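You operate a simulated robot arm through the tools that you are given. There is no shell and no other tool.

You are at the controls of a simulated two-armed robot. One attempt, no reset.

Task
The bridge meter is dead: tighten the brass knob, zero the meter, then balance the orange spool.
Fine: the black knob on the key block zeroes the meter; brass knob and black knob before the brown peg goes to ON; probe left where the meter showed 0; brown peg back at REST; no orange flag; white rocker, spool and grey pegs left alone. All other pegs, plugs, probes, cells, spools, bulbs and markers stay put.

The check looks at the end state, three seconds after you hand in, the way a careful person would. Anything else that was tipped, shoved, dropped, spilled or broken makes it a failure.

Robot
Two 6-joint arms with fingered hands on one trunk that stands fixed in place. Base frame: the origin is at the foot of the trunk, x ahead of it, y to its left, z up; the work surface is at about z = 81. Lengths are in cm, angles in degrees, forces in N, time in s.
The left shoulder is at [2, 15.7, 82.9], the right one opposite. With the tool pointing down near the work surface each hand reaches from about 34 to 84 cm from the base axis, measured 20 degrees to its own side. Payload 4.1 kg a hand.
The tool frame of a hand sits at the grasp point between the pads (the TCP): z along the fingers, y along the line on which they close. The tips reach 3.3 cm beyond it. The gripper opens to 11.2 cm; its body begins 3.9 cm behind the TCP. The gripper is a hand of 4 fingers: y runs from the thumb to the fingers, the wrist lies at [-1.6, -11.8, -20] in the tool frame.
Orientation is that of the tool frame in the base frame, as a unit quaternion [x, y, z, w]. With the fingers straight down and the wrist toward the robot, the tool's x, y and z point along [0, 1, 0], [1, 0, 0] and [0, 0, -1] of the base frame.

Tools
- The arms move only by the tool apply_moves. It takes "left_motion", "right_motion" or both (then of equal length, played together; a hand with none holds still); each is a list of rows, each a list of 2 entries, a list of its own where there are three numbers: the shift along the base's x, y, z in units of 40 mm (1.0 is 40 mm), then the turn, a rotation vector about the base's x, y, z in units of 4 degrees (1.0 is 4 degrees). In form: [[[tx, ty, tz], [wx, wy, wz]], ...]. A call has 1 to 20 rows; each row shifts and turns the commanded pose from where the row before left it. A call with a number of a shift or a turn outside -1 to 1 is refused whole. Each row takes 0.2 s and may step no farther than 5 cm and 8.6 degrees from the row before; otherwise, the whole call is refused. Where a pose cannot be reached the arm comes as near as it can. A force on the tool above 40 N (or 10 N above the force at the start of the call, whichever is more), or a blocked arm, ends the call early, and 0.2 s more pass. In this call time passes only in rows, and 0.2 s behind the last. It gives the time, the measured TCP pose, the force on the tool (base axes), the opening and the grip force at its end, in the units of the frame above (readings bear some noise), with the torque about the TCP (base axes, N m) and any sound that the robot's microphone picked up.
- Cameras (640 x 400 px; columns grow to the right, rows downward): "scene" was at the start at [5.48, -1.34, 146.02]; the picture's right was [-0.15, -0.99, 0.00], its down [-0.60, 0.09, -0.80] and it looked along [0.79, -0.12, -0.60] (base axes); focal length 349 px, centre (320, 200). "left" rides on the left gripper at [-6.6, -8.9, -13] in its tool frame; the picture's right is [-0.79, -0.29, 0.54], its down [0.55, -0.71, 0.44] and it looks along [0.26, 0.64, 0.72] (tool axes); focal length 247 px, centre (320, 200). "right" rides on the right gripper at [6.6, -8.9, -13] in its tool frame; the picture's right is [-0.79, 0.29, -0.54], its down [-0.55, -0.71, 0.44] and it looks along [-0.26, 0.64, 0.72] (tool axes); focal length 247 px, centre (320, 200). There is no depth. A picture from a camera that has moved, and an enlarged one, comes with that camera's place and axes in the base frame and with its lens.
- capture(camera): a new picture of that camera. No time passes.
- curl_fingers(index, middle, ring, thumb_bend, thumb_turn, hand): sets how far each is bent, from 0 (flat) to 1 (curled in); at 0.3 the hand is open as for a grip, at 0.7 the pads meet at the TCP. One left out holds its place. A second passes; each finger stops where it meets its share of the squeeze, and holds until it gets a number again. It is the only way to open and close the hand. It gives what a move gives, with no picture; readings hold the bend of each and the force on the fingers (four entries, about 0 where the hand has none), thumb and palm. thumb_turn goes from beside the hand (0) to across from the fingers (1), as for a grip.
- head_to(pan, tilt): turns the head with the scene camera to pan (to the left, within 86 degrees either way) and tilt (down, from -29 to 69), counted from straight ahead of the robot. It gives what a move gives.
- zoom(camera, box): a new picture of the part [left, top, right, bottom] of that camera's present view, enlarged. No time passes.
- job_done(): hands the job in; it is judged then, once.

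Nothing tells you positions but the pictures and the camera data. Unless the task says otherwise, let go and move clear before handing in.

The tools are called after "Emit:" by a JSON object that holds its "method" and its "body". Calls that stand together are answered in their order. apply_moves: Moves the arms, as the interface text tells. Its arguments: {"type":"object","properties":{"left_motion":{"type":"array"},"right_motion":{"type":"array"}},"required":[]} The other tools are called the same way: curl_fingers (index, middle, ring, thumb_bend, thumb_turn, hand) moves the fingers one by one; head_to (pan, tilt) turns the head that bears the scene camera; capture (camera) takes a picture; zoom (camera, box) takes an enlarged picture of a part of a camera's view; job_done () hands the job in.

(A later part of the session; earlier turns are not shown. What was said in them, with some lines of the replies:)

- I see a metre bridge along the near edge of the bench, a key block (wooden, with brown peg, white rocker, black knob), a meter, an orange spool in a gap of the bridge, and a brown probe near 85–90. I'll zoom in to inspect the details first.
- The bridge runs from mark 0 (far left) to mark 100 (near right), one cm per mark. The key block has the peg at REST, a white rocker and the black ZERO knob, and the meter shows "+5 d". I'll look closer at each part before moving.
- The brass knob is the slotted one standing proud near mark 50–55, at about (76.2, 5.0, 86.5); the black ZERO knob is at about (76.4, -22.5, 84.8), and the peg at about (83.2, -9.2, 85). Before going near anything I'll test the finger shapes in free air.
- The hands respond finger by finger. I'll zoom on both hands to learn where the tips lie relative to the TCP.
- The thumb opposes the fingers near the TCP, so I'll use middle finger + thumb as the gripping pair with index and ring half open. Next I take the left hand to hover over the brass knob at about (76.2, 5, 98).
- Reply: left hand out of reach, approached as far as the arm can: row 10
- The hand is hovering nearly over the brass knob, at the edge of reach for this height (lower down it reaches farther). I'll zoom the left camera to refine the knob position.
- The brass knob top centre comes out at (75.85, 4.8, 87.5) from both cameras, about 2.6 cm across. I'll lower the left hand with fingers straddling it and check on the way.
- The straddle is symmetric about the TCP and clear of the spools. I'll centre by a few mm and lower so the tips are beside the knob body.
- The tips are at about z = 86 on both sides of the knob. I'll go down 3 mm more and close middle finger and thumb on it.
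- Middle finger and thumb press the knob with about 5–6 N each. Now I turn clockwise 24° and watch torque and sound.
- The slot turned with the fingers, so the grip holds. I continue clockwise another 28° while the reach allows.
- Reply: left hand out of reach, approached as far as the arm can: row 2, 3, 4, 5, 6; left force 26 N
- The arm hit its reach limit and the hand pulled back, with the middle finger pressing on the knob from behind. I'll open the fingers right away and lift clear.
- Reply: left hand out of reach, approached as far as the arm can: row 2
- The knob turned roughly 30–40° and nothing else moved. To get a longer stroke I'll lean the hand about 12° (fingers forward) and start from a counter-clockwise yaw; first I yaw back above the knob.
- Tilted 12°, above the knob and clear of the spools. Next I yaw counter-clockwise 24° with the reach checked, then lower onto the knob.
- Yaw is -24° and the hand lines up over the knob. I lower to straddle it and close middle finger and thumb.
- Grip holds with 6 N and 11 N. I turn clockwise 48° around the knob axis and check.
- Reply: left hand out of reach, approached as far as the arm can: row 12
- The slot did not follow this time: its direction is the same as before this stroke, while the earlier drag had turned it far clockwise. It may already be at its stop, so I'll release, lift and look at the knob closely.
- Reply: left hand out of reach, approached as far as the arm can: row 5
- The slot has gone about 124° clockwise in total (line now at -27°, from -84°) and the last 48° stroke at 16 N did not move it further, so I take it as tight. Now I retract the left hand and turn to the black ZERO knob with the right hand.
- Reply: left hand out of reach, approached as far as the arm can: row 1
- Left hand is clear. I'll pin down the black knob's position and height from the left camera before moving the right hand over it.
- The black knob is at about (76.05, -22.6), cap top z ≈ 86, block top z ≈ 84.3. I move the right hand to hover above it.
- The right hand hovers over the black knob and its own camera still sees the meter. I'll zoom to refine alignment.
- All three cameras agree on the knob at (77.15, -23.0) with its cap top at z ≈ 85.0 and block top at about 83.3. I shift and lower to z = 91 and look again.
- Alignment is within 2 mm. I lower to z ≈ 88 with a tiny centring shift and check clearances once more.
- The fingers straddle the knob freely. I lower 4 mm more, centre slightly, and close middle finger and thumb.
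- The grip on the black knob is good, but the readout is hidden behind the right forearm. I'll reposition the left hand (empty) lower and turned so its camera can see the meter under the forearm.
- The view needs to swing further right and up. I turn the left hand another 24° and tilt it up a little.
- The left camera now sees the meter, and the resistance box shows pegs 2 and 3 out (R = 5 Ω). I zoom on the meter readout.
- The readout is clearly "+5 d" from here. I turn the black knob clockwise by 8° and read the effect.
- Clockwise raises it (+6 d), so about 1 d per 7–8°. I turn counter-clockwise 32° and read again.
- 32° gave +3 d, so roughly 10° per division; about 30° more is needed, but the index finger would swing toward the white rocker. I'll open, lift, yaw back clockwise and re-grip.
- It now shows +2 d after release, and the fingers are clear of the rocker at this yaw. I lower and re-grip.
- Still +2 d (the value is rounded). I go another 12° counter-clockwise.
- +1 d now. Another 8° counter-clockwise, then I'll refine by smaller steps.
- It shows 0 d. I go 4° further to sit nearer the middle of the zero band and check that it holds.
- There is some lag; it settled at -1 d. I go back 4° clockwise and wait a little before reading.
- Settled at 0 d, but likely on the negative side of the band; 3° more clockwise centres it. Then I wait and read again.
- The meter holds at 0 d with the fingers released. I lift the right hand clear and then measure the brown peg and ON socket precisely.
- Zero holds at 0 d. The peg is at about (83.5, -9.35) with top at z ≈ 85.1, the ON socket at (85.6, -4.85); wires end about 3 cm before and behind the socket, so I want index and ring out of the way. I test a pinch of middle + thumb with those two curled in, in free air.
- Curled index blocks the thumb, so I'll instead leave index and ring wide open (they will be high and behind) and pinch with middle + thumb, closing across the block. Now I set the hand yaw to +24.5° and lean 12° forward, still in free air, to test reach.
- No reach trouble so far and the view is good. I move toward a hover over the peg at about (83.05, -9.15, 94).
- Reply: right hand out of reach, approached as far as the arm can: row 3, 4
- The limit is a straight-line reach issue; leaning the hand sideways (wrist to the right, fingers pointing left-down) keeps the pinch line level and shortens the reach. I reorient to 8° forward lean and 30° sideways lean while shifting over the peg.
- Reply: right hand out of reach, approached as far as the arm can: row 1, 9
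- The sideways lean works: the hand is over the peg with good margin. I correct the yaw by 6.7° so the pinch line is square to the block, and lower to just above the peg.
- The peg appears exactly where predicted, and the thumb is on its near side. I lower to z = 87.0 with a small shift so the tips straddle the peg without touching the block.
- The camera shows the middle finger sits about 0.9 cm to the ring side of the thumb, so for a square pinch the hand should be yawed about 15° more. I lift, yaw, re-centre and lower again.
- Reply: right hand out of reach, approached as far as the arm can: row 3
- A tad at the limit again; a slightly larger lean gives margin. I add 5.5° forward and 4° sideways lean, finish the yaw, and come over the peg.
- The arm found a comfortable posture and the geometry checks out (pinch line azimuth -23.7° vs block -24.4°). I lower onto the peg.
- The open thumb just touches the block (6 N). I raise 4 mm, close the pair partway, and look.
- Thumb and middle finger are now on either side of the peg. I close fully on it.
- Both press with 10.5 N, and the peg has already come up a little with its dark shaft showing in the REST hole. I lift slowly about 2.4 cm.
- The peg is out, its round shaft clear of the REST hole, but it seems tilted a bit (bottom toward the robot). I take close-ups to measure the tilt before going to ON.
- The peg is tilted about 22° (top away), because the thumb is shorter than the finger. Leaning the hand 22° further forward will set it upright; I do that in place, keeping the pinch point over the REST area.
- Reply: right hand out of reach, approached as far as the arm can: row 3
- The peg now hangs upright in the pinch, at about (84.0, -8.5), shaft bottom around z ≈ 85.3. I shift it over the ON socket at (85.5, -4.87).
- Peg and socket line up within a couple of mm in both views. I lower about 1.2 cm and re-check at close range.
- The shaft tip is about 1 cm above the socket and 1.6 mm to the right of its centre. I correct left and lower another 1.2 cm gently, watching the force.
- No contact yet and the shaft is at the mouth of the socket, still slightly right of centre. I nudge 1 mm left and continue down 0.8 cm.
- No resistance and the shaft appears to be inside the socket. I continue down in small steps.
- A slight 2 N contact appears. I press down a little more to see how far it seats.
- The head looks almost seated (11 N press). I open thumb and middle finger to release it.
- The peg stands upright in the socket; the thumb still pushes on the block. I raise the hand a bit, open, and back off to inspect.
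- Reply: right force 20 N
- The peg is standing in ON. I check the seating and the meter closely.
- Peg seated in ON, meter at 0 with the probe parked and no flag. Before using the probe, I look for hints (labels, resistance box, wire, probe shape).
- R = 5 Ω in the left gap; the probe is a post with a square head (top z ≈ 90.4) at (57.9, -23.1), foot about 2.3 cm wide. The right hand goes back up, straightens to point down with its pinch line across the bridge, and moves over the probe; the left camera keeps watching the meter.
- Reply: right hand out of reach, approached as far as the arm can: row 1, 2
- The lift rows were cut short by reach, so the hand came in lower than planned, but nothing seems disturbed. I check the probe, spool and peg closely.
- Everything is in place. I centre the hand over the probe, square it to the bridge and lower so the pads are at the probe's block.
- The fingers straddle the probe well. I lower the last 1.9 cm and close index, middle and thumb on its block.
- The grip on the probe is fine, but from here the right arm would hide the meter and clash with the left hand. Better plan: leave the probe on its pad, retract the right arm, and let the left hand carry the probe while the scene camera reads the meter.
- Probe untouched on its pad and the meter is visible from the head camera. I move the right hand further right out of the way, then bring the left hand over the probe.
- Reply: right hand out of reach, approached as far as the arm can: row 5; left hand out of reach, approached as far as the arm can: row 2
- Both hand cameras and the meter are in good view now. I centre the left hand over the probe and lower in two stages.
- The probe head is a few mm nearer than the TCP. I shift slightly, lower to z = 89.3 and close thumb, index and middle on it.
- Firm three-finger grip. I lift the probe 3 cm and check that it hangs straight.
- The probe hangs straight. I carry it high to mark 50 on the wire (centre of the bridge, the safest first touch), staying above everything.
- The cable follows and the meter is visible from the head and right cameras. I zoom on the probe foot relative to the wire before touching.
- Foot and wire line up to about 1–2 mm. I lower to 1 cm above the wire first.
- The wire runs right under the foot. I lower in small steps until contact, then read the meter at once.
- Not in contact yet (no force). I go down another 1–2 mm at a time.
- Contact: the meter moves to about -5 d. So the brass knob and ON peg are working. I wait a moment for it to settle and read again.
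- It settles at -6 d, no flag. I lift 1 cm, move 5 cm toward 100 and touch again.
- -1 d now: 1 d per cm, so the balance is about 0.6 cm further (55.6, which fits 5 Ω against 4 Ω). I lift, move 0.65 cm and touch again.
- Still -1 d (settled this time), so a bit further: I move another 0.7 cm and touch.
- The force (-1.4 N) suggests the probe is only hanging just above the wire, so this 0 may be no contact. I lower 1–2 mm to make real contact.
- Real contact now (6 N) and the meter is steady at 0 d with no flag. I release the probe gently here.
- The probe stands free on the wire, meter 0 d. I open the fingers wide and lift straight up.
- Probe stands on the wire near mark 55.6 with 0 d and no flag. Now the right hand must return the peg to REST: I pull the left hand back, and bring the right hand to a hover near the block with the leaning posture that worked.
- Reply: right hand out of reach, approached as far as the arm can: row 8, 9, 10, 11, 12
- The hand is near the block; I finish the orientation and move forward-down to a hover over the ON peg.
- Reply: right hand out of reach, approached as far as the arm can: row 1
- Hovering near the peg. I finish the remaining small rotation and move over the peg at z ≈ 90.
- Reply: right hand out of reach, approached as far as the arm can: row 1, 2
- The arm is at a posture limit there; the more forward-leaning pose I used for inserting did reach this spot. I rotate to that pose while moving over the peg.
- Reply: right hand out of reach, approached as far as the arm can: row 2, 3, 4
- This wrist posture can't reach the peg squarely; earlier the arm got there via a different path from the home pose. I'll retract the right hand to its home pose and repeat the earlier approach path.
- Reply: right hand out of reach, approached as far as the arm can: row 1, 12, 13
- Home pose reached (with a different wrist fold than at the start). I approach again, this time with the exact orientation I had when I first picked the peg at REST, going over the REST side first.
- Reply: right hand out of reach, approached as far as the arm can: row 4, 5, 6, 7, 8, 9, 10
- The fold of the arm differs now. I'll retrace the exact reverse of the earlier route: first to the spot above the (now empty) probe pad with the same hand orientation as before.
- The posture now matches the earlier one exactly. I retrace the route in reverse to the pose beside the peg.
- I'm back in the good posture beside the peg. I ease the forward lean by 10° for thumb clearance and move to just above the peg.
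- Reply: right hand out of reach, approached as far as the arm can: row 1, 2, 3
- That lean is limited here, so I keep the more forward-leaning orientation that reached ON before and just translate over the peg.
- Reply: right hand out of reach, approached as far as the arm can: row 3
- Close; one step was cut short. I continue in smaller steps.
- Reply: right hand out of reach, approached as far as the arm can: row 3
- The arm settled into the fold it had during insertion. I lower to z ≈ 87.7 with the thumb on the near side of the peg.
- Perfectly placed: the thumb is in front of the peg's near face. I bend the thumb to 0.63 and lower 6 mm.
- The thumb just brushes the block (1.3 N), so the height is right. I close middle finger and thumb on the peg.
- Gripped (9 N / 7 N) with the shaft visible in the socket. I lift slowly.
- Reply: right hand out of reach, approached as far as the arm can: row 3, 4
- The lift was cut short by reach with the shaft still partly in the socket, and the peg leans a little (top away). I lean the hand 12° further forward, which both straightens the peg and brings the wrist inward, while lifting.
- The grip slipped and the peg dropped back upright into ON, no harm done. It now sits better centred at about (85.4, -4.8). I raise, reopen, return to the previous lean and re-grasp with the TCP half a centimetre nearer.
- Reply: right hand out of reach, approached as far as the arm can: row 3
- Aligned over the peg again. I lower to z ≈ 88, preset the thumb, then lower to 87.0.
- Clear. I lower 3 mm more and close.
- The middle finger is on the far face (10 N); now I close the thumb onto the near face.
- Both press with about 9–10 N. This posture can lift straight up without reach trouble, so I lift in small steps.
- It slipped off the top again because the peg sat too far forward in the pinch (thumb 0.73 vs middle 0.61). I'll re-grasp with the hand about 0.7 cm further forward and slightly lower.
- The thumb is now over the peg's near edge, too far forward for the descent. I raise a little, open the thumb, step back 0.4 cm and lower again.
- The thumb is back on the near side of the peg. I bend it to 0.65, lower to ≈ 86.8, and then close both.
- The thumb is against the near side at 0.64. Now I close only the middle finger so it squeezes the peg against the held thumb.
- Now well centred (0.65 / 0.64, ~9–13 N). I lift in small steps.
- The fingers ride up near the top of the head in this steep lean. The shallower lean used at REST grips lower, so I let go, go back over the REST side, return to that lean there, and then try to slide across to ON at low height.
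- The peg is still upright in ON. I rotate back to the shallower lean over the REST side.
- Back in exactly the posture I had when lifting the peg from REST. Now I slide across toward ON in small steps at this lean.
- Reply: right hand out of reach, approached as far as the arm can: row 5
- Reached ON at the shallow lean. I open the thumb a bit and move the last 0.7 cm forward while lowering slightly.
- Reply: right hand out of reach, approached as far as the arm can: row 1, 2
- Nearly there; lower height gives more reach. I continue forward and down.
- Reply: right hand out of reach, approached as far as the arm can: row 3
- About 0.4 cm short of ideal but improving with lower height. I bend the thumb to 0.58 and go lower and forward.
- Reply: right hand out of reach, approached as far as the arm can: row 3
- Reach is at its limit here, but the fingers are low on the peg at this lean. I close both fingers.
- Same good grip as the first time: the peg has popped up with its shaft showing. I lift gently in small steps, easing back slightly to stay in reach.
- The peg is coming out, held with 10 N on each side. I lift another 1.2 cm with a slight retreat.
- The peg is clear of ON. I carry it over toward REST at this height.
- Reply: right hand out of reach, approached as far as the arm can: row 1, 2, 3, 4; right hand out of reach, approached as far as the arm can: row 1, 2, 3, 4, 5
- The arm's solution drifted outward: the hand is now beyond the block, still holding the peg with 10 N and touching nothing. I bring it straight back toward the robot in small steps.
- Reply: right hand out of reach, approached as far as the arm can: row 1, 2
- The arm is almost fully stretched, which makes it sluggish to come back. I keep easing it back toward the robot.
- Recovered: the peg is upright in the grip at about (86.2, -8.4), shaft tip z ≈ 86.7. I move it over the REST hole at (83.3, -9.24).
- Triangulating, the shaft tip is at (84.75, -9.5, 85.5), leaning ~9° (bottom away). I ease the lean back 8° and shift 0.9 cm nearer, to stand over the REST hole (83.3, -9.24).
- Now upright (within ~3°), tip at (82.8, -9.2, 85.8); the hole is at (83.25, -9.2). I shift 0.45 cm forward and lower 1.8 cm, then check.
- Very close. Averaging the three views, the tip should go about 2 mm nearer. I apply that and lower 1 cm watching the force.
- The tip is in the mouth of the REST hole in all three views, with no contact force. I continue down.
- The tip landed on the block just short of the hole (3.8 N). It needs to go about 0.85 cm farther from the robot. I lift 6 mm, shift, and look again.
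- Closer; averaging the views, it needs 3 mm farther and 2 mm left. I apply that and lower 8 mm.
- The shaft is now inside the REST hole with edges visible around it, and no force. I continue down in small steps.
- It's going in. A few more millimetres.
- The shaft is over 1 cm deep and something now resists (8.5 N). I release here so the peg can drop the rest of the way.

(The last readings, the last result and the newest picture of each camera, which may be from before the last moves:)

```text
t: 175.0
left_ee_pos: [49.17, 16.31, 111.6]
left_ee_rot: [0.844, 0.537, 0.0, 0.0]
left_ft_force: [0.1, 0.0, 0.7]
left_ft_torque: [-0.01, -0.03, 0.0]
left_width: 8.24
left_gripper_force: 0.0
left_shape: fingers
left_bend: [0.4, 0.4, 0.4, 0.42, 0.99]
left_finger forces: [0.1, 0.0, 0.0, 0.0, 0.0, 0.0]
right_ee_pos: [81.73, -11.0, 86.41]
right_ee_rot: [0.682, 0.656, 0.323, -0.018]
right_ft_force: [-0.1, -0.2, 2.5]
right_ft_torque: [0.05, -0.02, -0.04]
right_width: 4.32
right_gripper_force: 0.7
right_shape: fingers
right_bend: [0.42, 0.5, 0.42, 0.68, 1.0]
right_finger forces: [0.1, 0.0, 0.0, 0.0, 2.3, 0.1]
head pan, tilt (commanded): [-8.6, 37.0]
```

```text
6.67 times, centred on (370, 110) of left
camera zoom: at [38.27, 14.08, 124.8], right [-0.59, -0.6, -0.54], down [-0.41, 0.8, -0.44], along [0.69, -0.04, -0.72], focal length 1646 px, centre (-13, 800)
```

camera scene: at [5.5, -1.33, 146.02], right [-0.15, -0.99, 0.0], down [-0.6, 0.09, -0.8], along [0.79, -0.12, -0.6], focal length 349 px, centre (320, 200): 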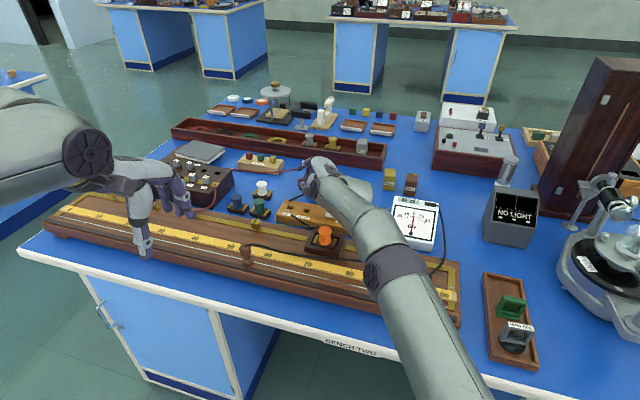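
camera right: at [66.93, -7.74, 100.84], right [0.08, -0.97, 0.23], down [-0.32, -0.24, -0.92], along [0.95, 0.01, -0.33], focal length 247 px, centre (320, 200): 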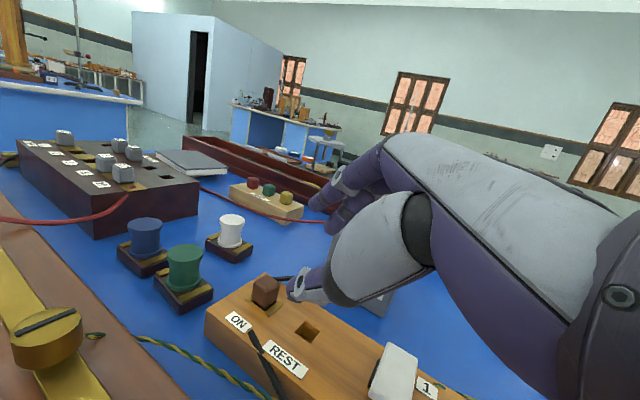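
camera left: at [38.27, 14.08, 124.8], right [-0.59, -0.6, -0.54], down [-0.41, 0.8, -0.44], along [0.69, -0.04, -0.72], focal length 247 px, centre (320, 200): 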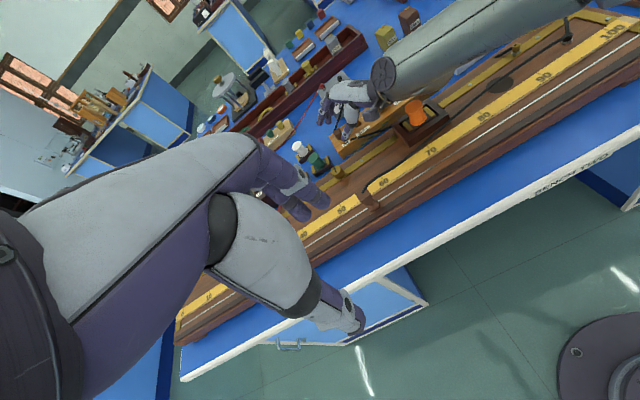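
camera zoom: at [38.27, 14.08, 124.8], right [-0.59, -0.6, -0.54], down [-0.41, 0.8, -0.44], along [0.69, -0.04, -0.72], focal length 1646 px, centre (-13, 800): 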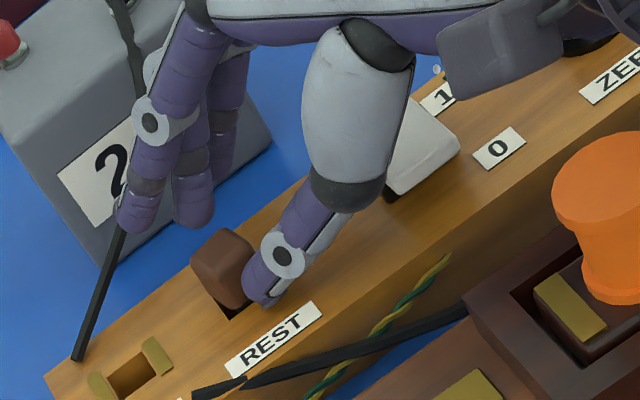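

The peg has dropped into REST, upright. I lift the hand carefully straight up and check the peg and rocker.

Emit:
{"method": "apply_moves", "body": {"right_motion": [[[-0.02, 0, 0.1], [0, 0, 0]], [[-0.02, 0, 0.15], [0, 0, 0]], [[-0.02, 0, 0.2], [0, 0, 0]], [[-0.05, 0, 0.3], [0, 0, 0]]]}}

Emit:
{"method": "zoom", "body": {"camera": "scene", "box": [275, 175, 345, 235]}}

Emit:
{"method": "zoom", "body": {"camera": "right", "box": [220, 220, 400, 380]}}

Emit:
{"method": "zoom", "body": {"camera": "left", "box": [330, 70, 420, 150]}}

```text
t: 176.0
left_ee_pos: [49.28, 16.33, 111.65]
left_ee_rot: [0.844, 0.537, 0.0, 0.0]
left_ft_force: [0.3, 0.4, 0.4]
left_ft_torque: [0.0, 0.02, -0.01]
left_width: 8.23
left_gripper_force: 0.0
left_shape: fingers
left_bend: [0.4, 0.4, 0.4, 0.42, 0.99]
left_finger forces: [0.0, 0.0, 0.0, 0.0, 0.0, 0.0]
right_ee_pos: [81.24, -11.0, 89.54]
right_ee_rot: [0.682, 0.656, 0.322, -0.018]
right_ft_force: [-0.9, 0.2, 0.0]
right_ft_torque: [0.03, -0.01, 0.01]
right_width: 4.63
right_gripper_force: 0.1
right_shape: fingers
right_bend: [0.42, 0.5, 0.42, 0.66, 1.0]
right_finger forces: [0.0, 0.1, 0.0, 0.0, 0.0, 0.1]
head pan, tilt (commanded): [-8.6, 37.0]
```

```text
6.67 times, centred on (310, 205) of scene
camera zoom: at [5.49, -1.34, 146.02], right [-0.15, -0.99, 0.0], down [-0.6, 0.09, -0.8], along [0.79, -0.12, -0.6], focal length 2325 px, centre (387, 167)
```

zoom: 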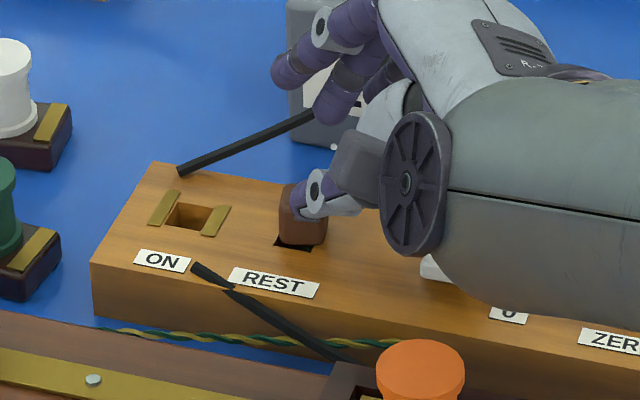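

```text
2.50 times, centred on (310, 300) of right
camera zoom: at [67.44, -9.79, 99.21], right [0.09, -0.98, 0.17], down [-0.42, -0.2, -0.88], along [0.9, 0.01, -0.43], focal length 617 px, centre (345, -50)
```

zoom: 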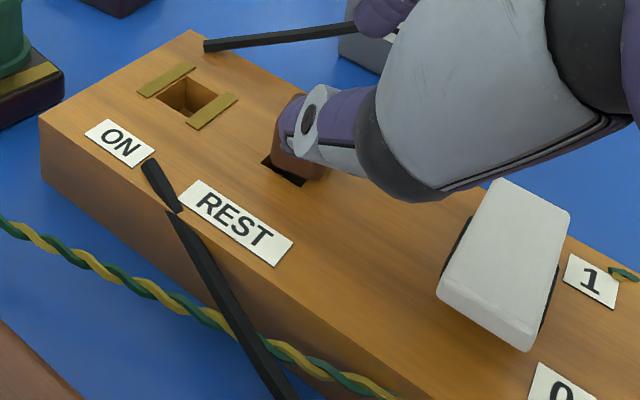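

```text
5.00 times, centred on (375, 110) of left
camera zoom: at [38.28, 14.08, 124.8], right [-0.59, -0.6, -0.54], down [-0.41, 0.8, -0.44], along [0.69, -0.04, -0.72], focal length 1235 px, centre (45, 650)
```

zoom: 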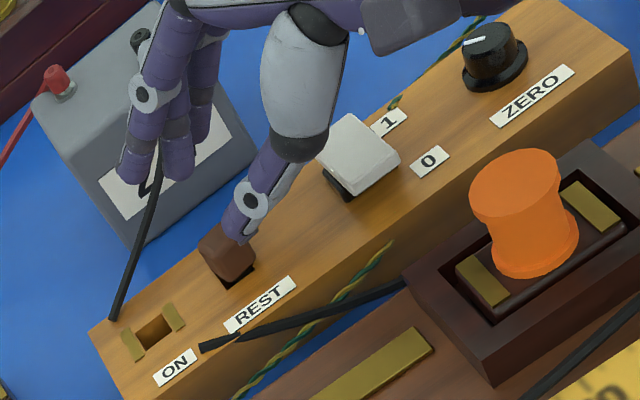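

The peg sits in REST and the rocker is untouched. I raise the right hand and draw it back toward the robot.

Emit:
{"method": "apply_moves", "body": {"right_motion": [[[-0.1, 0, 0.4], [0, 0, 0]], [[-0.2, 0, 0.5], [0, 0, 0]], [[-0.3, 0, 0.5], [0, 0, 0]], [[-0.4, -0.05, 0.5], [0, 0, 0]], [[-0.5, -0.1, 0.4], [0, 0, 0]]]}}

Emit:
{"method": "capture", "body": {"camera": "scene"}}

Emit:
{"method": "zoom", "body": {"camera": "scene", "box": [275, 185, 335, 235]}}

```text
t: 177.2
left_ee_pos: [49.13, 16.24, 111.67]
left_ee_rot: [0.843, 0.537, 0.0, 0.0]
left_ft_force: [0.3, 0.4, 0.7]
left_ft_torque: [0.03, 0.01, 0.02]
left_width: 8.23
left_gripper_force: 0.0
left_shape: fingers
left_bend: [0.4, 0.4, 0.4, 0.42, 0.99]
left_finger forces: [0.0, 0.0, 0.0, 0.1, 0.0, 0.1]
right_ee_pos: [77.49, -11.23, 95.2]
right_ee_rot: [0.682, 0.656, 0.323, -0.018]
right_ft_force: [-0.2, -0.1, -0.3]
right_ft_torque: [-0.01, -0.01, 0.01]
right_width: 4.64
right_gripper_force: 0.1
right_shape: fingers
right_bend: [0.42, 0.5, 0.42, 0.66, 1.0]
right_finger forces: [0.0, 0.0, 0.0, 0.1, 0.1, 0.1]
right hand out of reach, approached as far as the arm can: row 3, 4
head pan, tilt (commanded): [-8.6, 37.0]
```

```text
taken
camera scene: at [5.5, -1.33, 146.02], right [-0.15, -0.99, 0.0], down [-0.6, 0.09, -0.8], along [0.79, -0.12, -0.6], focal length 349 px, centre (320, 200)
```

scene: 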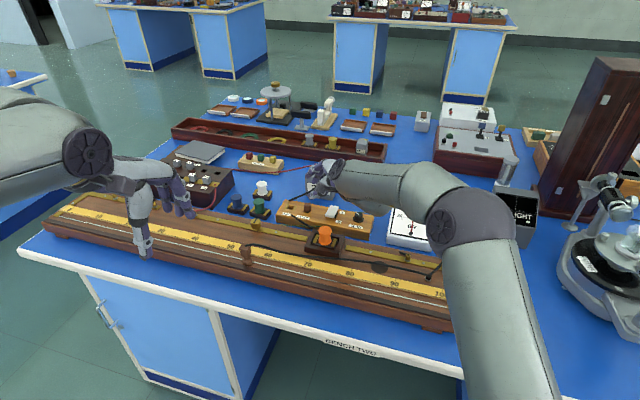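

```text
8.00 times, centred on (305, 210) of scene
camera zoom: at [5.5, -1.33, 146.02], right [-0.15, -0.99, 0.0], down [-0.6, 0.09, -0.8], along [0.79, -0.12, -0.6], focal length 2790 px, centre (440, 120)
```

zoom: 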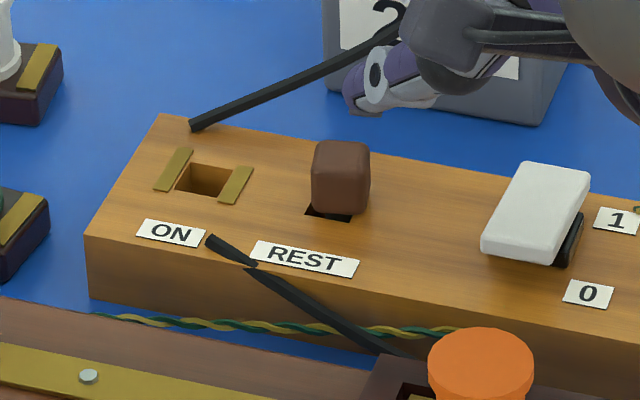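

The peg stands in REST. I take a closer look from the right camera to verify it is seated, then continue the retreat.

Emit:
{"method": "capture", "body": {"camera": "right"}}

Emit:
{"method": "zoom", "body": {"camera": "right", "box": [230, 240, 330, 330]}}

Emit:
{"method": "zoom", "body": {"camera": "left", "box": [340, 90, 390, 140]}}

Emit:
{"method": "zoom", "body": {"camera": "scene", "box": [295, 200, 315, 220]}}

```text
taken
camera right: at [63.72, -10.1, 104.95], right [0.09, -0.98, 0.17], down [-0.42, -0.19, -0.88], along [0.9, 0.01, -0.43], focal length 247 px, centre (320, 200)
```

right: 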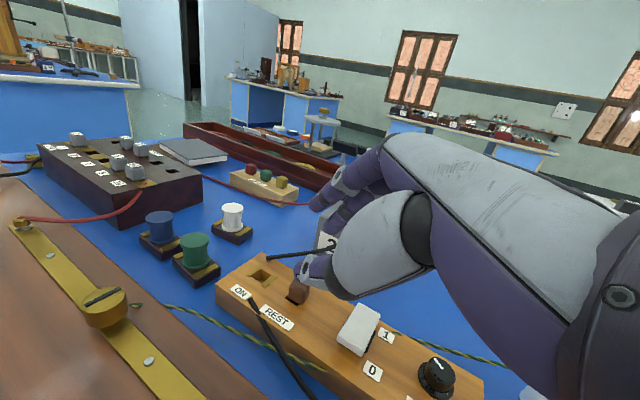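

```text
4.44 times, centred on (280, 285) of right
camera zoom: at [63.72, -10.1, 104.95], right [0.09, -0.98, 0.17], down [-0.42, -0.19, -0.88], along [0.9, 0.01, -0.43], focal length 1098 px, centre (498, -178)
```

zoom: 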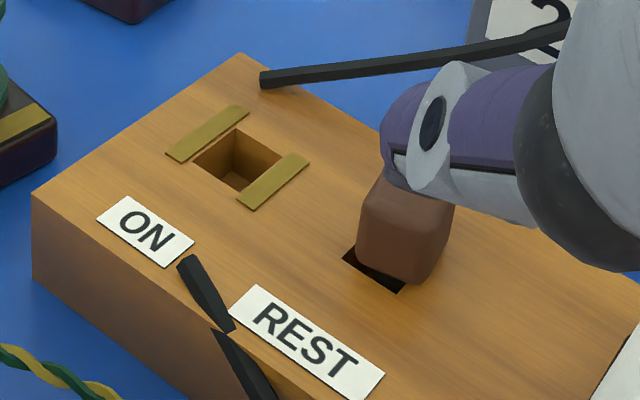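

```text
8.00 times, centred on (365, 115) of left
camera zoom: at [38.29, 14.09, 124.79], right [-0.59, -0.6, -0.54], down [-0.41, 0.8, -0.44], along [0.69, -0.04, -0.72], focal length 1976 px, centre (-40, 880)
```

zoom: 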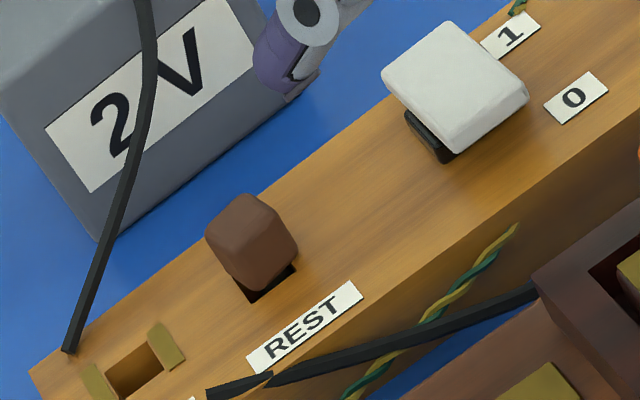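

```text
16.00 times, centred on (305, 210) of scene
camera zoom: at [5.5, -1.33, 146.02], right [-0.15, -0.99, 0.0], down [-0.6, 0.09, -0.8], along [0.79, -0.12, -0.6], focal length 5580 px, centre (560, 40)
```

zoom: 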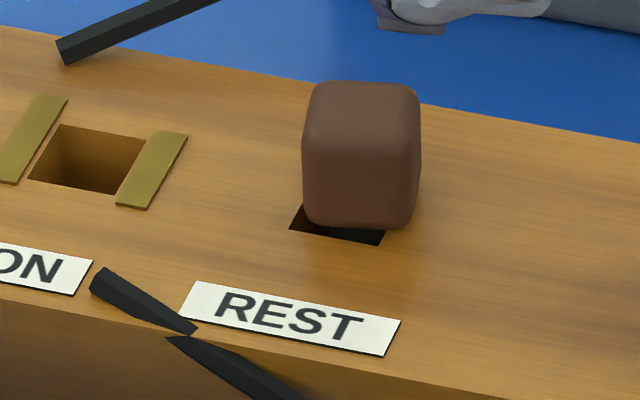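

Triangulation puts the peg's top at z ≈ 85, i.e. fully seated at REST. I retract the right hand fully and then verify everything.

Emit:
{"method": "apply_moves", "body": {"right_motion": [[[-0.5, -0.15, 0.4], [0, 0, 0]], [[-0.6, -0.3, 0.5], [0, 0, 0]], [[-0.6, -0.4, 0.5], [-0.3, 0.5, 0]], [[-0.6, -0.4, 0.5], [-0.3, 0.5, 0]], [[-0.6, -0.4, 0.5], [-0.3, 0.5, 0]], [[-0.6, -0.4, 0.5], [-0.3, 0.5, 0]], [[-0.6, -0.4, 0.5], [-0.3, 0.5, 0]], [[-0.6, -0.4, 0.5], [-0.3, 0.5, 0]], [[-0.6, -0.4, 0.5], [-0.3, 0.5, 0]], [[-0.6, -0.4, 0.5], [-0.3, 0.5, 0]]]}}

Emit:
{"method": "apply_moves", "body": {"left_motion": [[[-0.3, 0.2, 0.4], [0, 0, 0]], [[-0.3, 0.2, 0.4], [0, 0, 0]]]}}

Emit:
{"method": "capture", "body": {"camera": "scene"}}

Emit:
{"method": "zoom", "body": {"camera": "scene", "box": [385, 190, 450, 250]}}

Emit:
{"method": "zoom", "body": {"camera": "scene", "box": [260, 190, 390, 270]}}

Emit:
{"method": "zoom", "body": {"camera": "scene", "box": [210, 210, 290, 280]}}

```text
t: 179.4
left_ee_pos: [49.23, 16.42, 111.71]
left_ee_rot: [0.843, 0.537, 0.001, -0.001]
left_ft_force: [-0.4, 0.4, 0.4]
left_ft_torque: [-0.01, 0.02, -0.05]
left_width: 8.23
left_gripper_force: 0.0
left_shape: fingers
left_bend: [0.4, 0.4, 0.4, 0.42, 0.99]
left_finger forces: [0.0, 0.0, 0.0, 0.0, 0.0, 0.1]
right_ee_pos: [59.19, -15.32, 102.02]
right_ee_rot: [0.716, 0.671, 0.191, -0.037]
right_ft_force: [0.9, 0.1, 0.5]
right_ft_torque: [-0.01, 0.02, -0.06]
right_width: 4.65
right_gripper_force: 0.1
right_shape: fingers
right_bend: [0.42, 0.5, 0.42, 0.66, 1.0]
right_finger forces: [0.0, 0.0, 0.1, 0.0, 0.0, 0.1]
right hand out of reach, approached as far as the arm can: row 3, 4, 5, 6, 7, 8
head pan, tilt (commanded): [-8.6, 37.0]
```

```text
t: 180.0
left_ee_pos: [46.6, 17.96, 114.91]
left_ee_rot: [0.843, 0.537, 0.0, 0.0]
left_ft_force: [0.6, -1.1, 0.3]
left_ft_torque: [-0.03, 0.01, 0.0]
left_width: 8.25
left_gripper_force: 0.1
left_shape: fingers
left_bend: [0.4, 0.4, 0.4, 0.42, 0.99]
left_finger forces: [0.0, 0.1, 0.0, 0.0, 0.0, 0.0]
right_ee_pos: [59.27, -15.34, 101.92]
right_ee_rot: [0.715, 0.671, 0.192, -0.036]
right_ft_force: [-0.2, -1.3, -0.8]
right_ft_torque: [0.03, 0.0, 0.02]
right_width: 4.63
right_gripper_force: 0.0
right_shape: fingers
right_bend: [0.42, 0.5, 0.42, 0.66, 1.0]
right_finger forces: [0.0, 0.0, 0.0, 0.0, 0.0, 0.1]
head pan, tilt (commanded): [-8.6, 37.0]
```

```text
taken
camera scene: at [5.5, -1.34, 146.02], right [-0.15, -0.99, 0.0], down [-0.6, 0.09, -0.8], along [0.79, -0.12, -0.6], focal length 349 px, centre (320, 200)
```

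scene: 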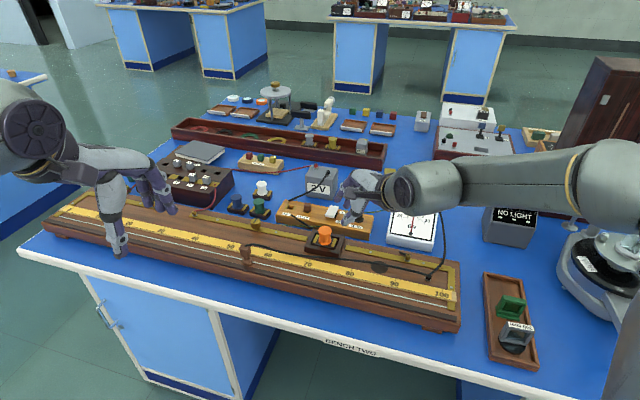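

```text
6.67 times, centred on (418, 220) of scene
camera zoom: at [5.5, -1.34, 146.02], right [-0.15, -0.99, 0.0], down [-0.6, 0.09, -0.8], along [0.79, -0.12, -0.6], focal length 2325 px, centre (-330, 67)
```

zoom: 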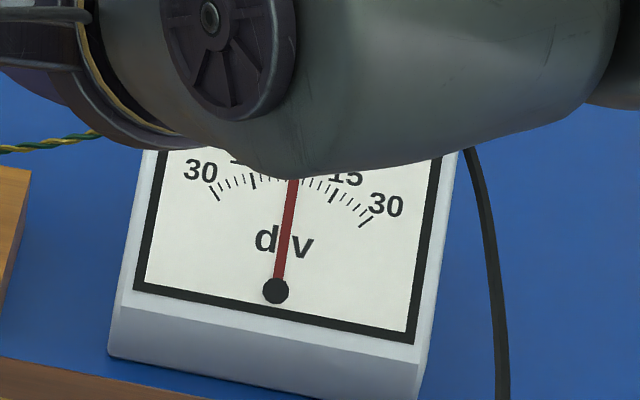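

```text
4.92 times, centred on (325, 230) of scene
camera zoom: at [5.5, -1.34, 146.02], right [-0.15, -0.99, 0.0], down [-0.6, 0.09, -0.8], along [0.79, -0.12, -0.6], focal length 1717 px, centre (295, 52)
```

zoom: 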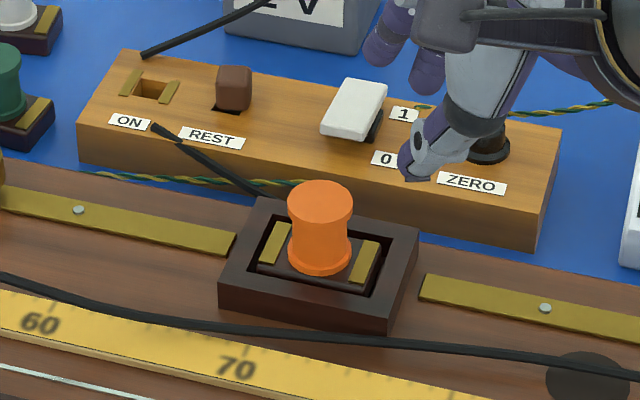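

```text
5.71 times, centred on (250, 245) of scene
camera zoom: at [5.5, -1.34, 146.02], right [-0.15, -0.99, 0.0], down [-0.6, 0.09, -0.8], along [0.79, -0.12, -0.6], focal length 1993 px, centre (720, -57)
```

zoom: 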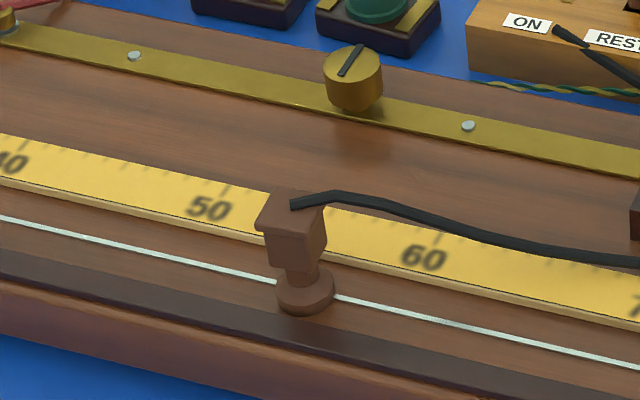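

Everything looks right; the right hand still needs to move fully clear. I continue retracting it.

Emit:
{"method": "apply_moves", "body": {"right_motion": [[[-0.2, -0.4, 0.5], [-0.3, 0.5, 0]], [[-0.3, -0.4, 0.6], [-0.3, 0.5, 0]], [[-0.3, -0.4, 0.6], [-0.3, 0.5, 0]], [[-0.4, -0.4, 0.6], [-0.3, 0.5, 0]], [[-0.5, -0.4, 0.6], [-0.3, 0.5, 0]], [[-0.5, -0.4, 0.6], [0, 0, 0]], [[-0.5, -0.4, 0.6], [0, 0, 0]], [[-0.4, -0.4, 0.5], [0, 0, 0]]]}}

Emit:
{"method": "capture", "body": {"camera": "scene"}}

Emit:
{"method": "zoom", "body": {"camera": "scene", "box": [385, 190, 450, 250]}}

Emit:
{"method": "zoom", "body": {"camera": "scene", "box": [260, 190, 390, 270]}}

```text
t: 181.8
left_ee_pos: [46.64, 17.93, 114.86]
left_ee_rot: [0.843, 0.537, 0.0, 0.0]
left_ft_force: [0.3, -0.3, 0.7]
left_ft_torque: [0.02, -0.01, -0.01]
left_width: 8.2
left_gripper_force: 0.1
left_shape: fingers
left_bend: [0.4, 0.4, 0.4, 0.42, 0.99]
left_finger forces: [0.0, 0.0, 0.0, 0.0, 0.0, 0.1]
right_ee_pos: [47.71, -22.01, 118.66]
right_ee_rot: [0.734, 0.672, 0.09, -0.052]
right_ft_force: [0.2, 0.4, 0.2]
right_ft_torque: [0.01, 0.03, 0.0]
right_width: 4.63
right_gripper_force: 0.1
right_shape: fingers
right_bend: [0.42, 0.5, 0.42, 0.66, 1.0]
right_finger forces: [0.0, 0.0, 0.0, 0.0, 0.1, 0.1]
right hand out of reach, approached as far as the arm can: row 3, 4, 5, 6, 7, 8
head pan, tilt (commanded): [-8.6, 37.0]
```

```text
taken
camera scene: at [5.51, -1.33, 146.02], right [-0.15, -0.99, 0.0], down [-0.6, 0.09, -0.8], along [0.79, -0.12, -0.6], focal length 349 px, centre (320, 200)
```

scene: 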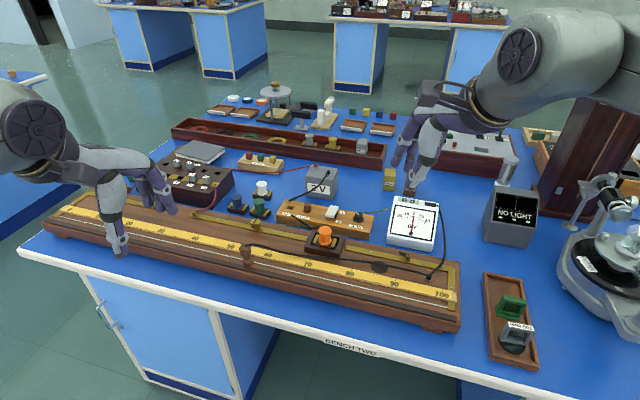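

```text
6.67 times, centred on (418, 220) of scene
camera zoom: at [5.51, -1.33, 146.02], right [-0.15, -0.99, 0.0], down [-0.6, 0.09, -0.8], along [0.79, -0.12, -0.6], focal length 2325 px, centre (-330, 67)
```

zoom: 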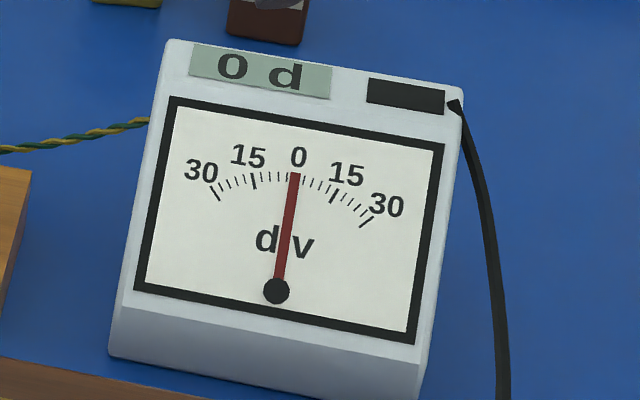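

```text
4.92 times, centred on (325, 230) of scene
camera zoom: at [5.51, -1.33, 146.02], right [-0.15, -0.99, 0.0], down [-0.6, 0.09, -0.8], along [0.79, -0.12, -0.6], focal length 1717 px, centre (295, 52)
```

zoom: 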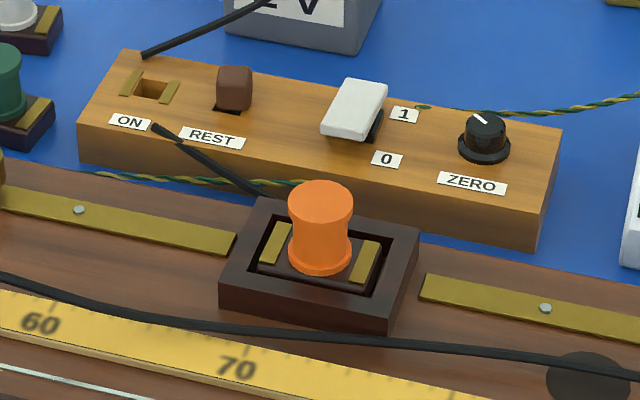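

Final check: the brown peg is at REST, the probe stands on the wire where the meter read 0 d, the meter shows 0 d with no orange flag, and the rocker, spool and grey pegs are untouched. Both hands are clear of the bench, so I hand the job in.

Emit:
{"method": "job_done", "body": {}}

```text
The job is handed in.
```

I've handed the job in. The meter works again, it is zeroed, and the orange spool is balanced near mark 56 on the wire.

- **Brass knob:** turned about 124° clockwise. A further 48° clockwise stroke at 16 N moved it no further, so I took it as tight. The meter responded once the circuit was on.
- **Black knob:** turned anticlockwise until the meter read 0 d instead of +5 d. It has stayed at 0 d since.
- **Balance:** with the brown peg in ON, the meter read -6 d at about mark 50, about -1 d near 55, and a steady 0 d near 56. I let the probe go there; it is standing on the wire.
- **Brown peg:** back at REST, fully seated and upright. It sits about 3 mm off its original spot within the hole.
- **Everything else:** no orange flag showed at any check. The white rocker, spool and grey pegs look unchanged.

Getting the brown peg out of ON took several tries; the fingers slipped off twice and the peg dropped back upright into the socket each time. On the way to REST the arm drifted past the block with the peg in hand. It registered no contact and I brought it back. In the final pictures nothing else looks tipped or moved, and both hands are clear of the bench.
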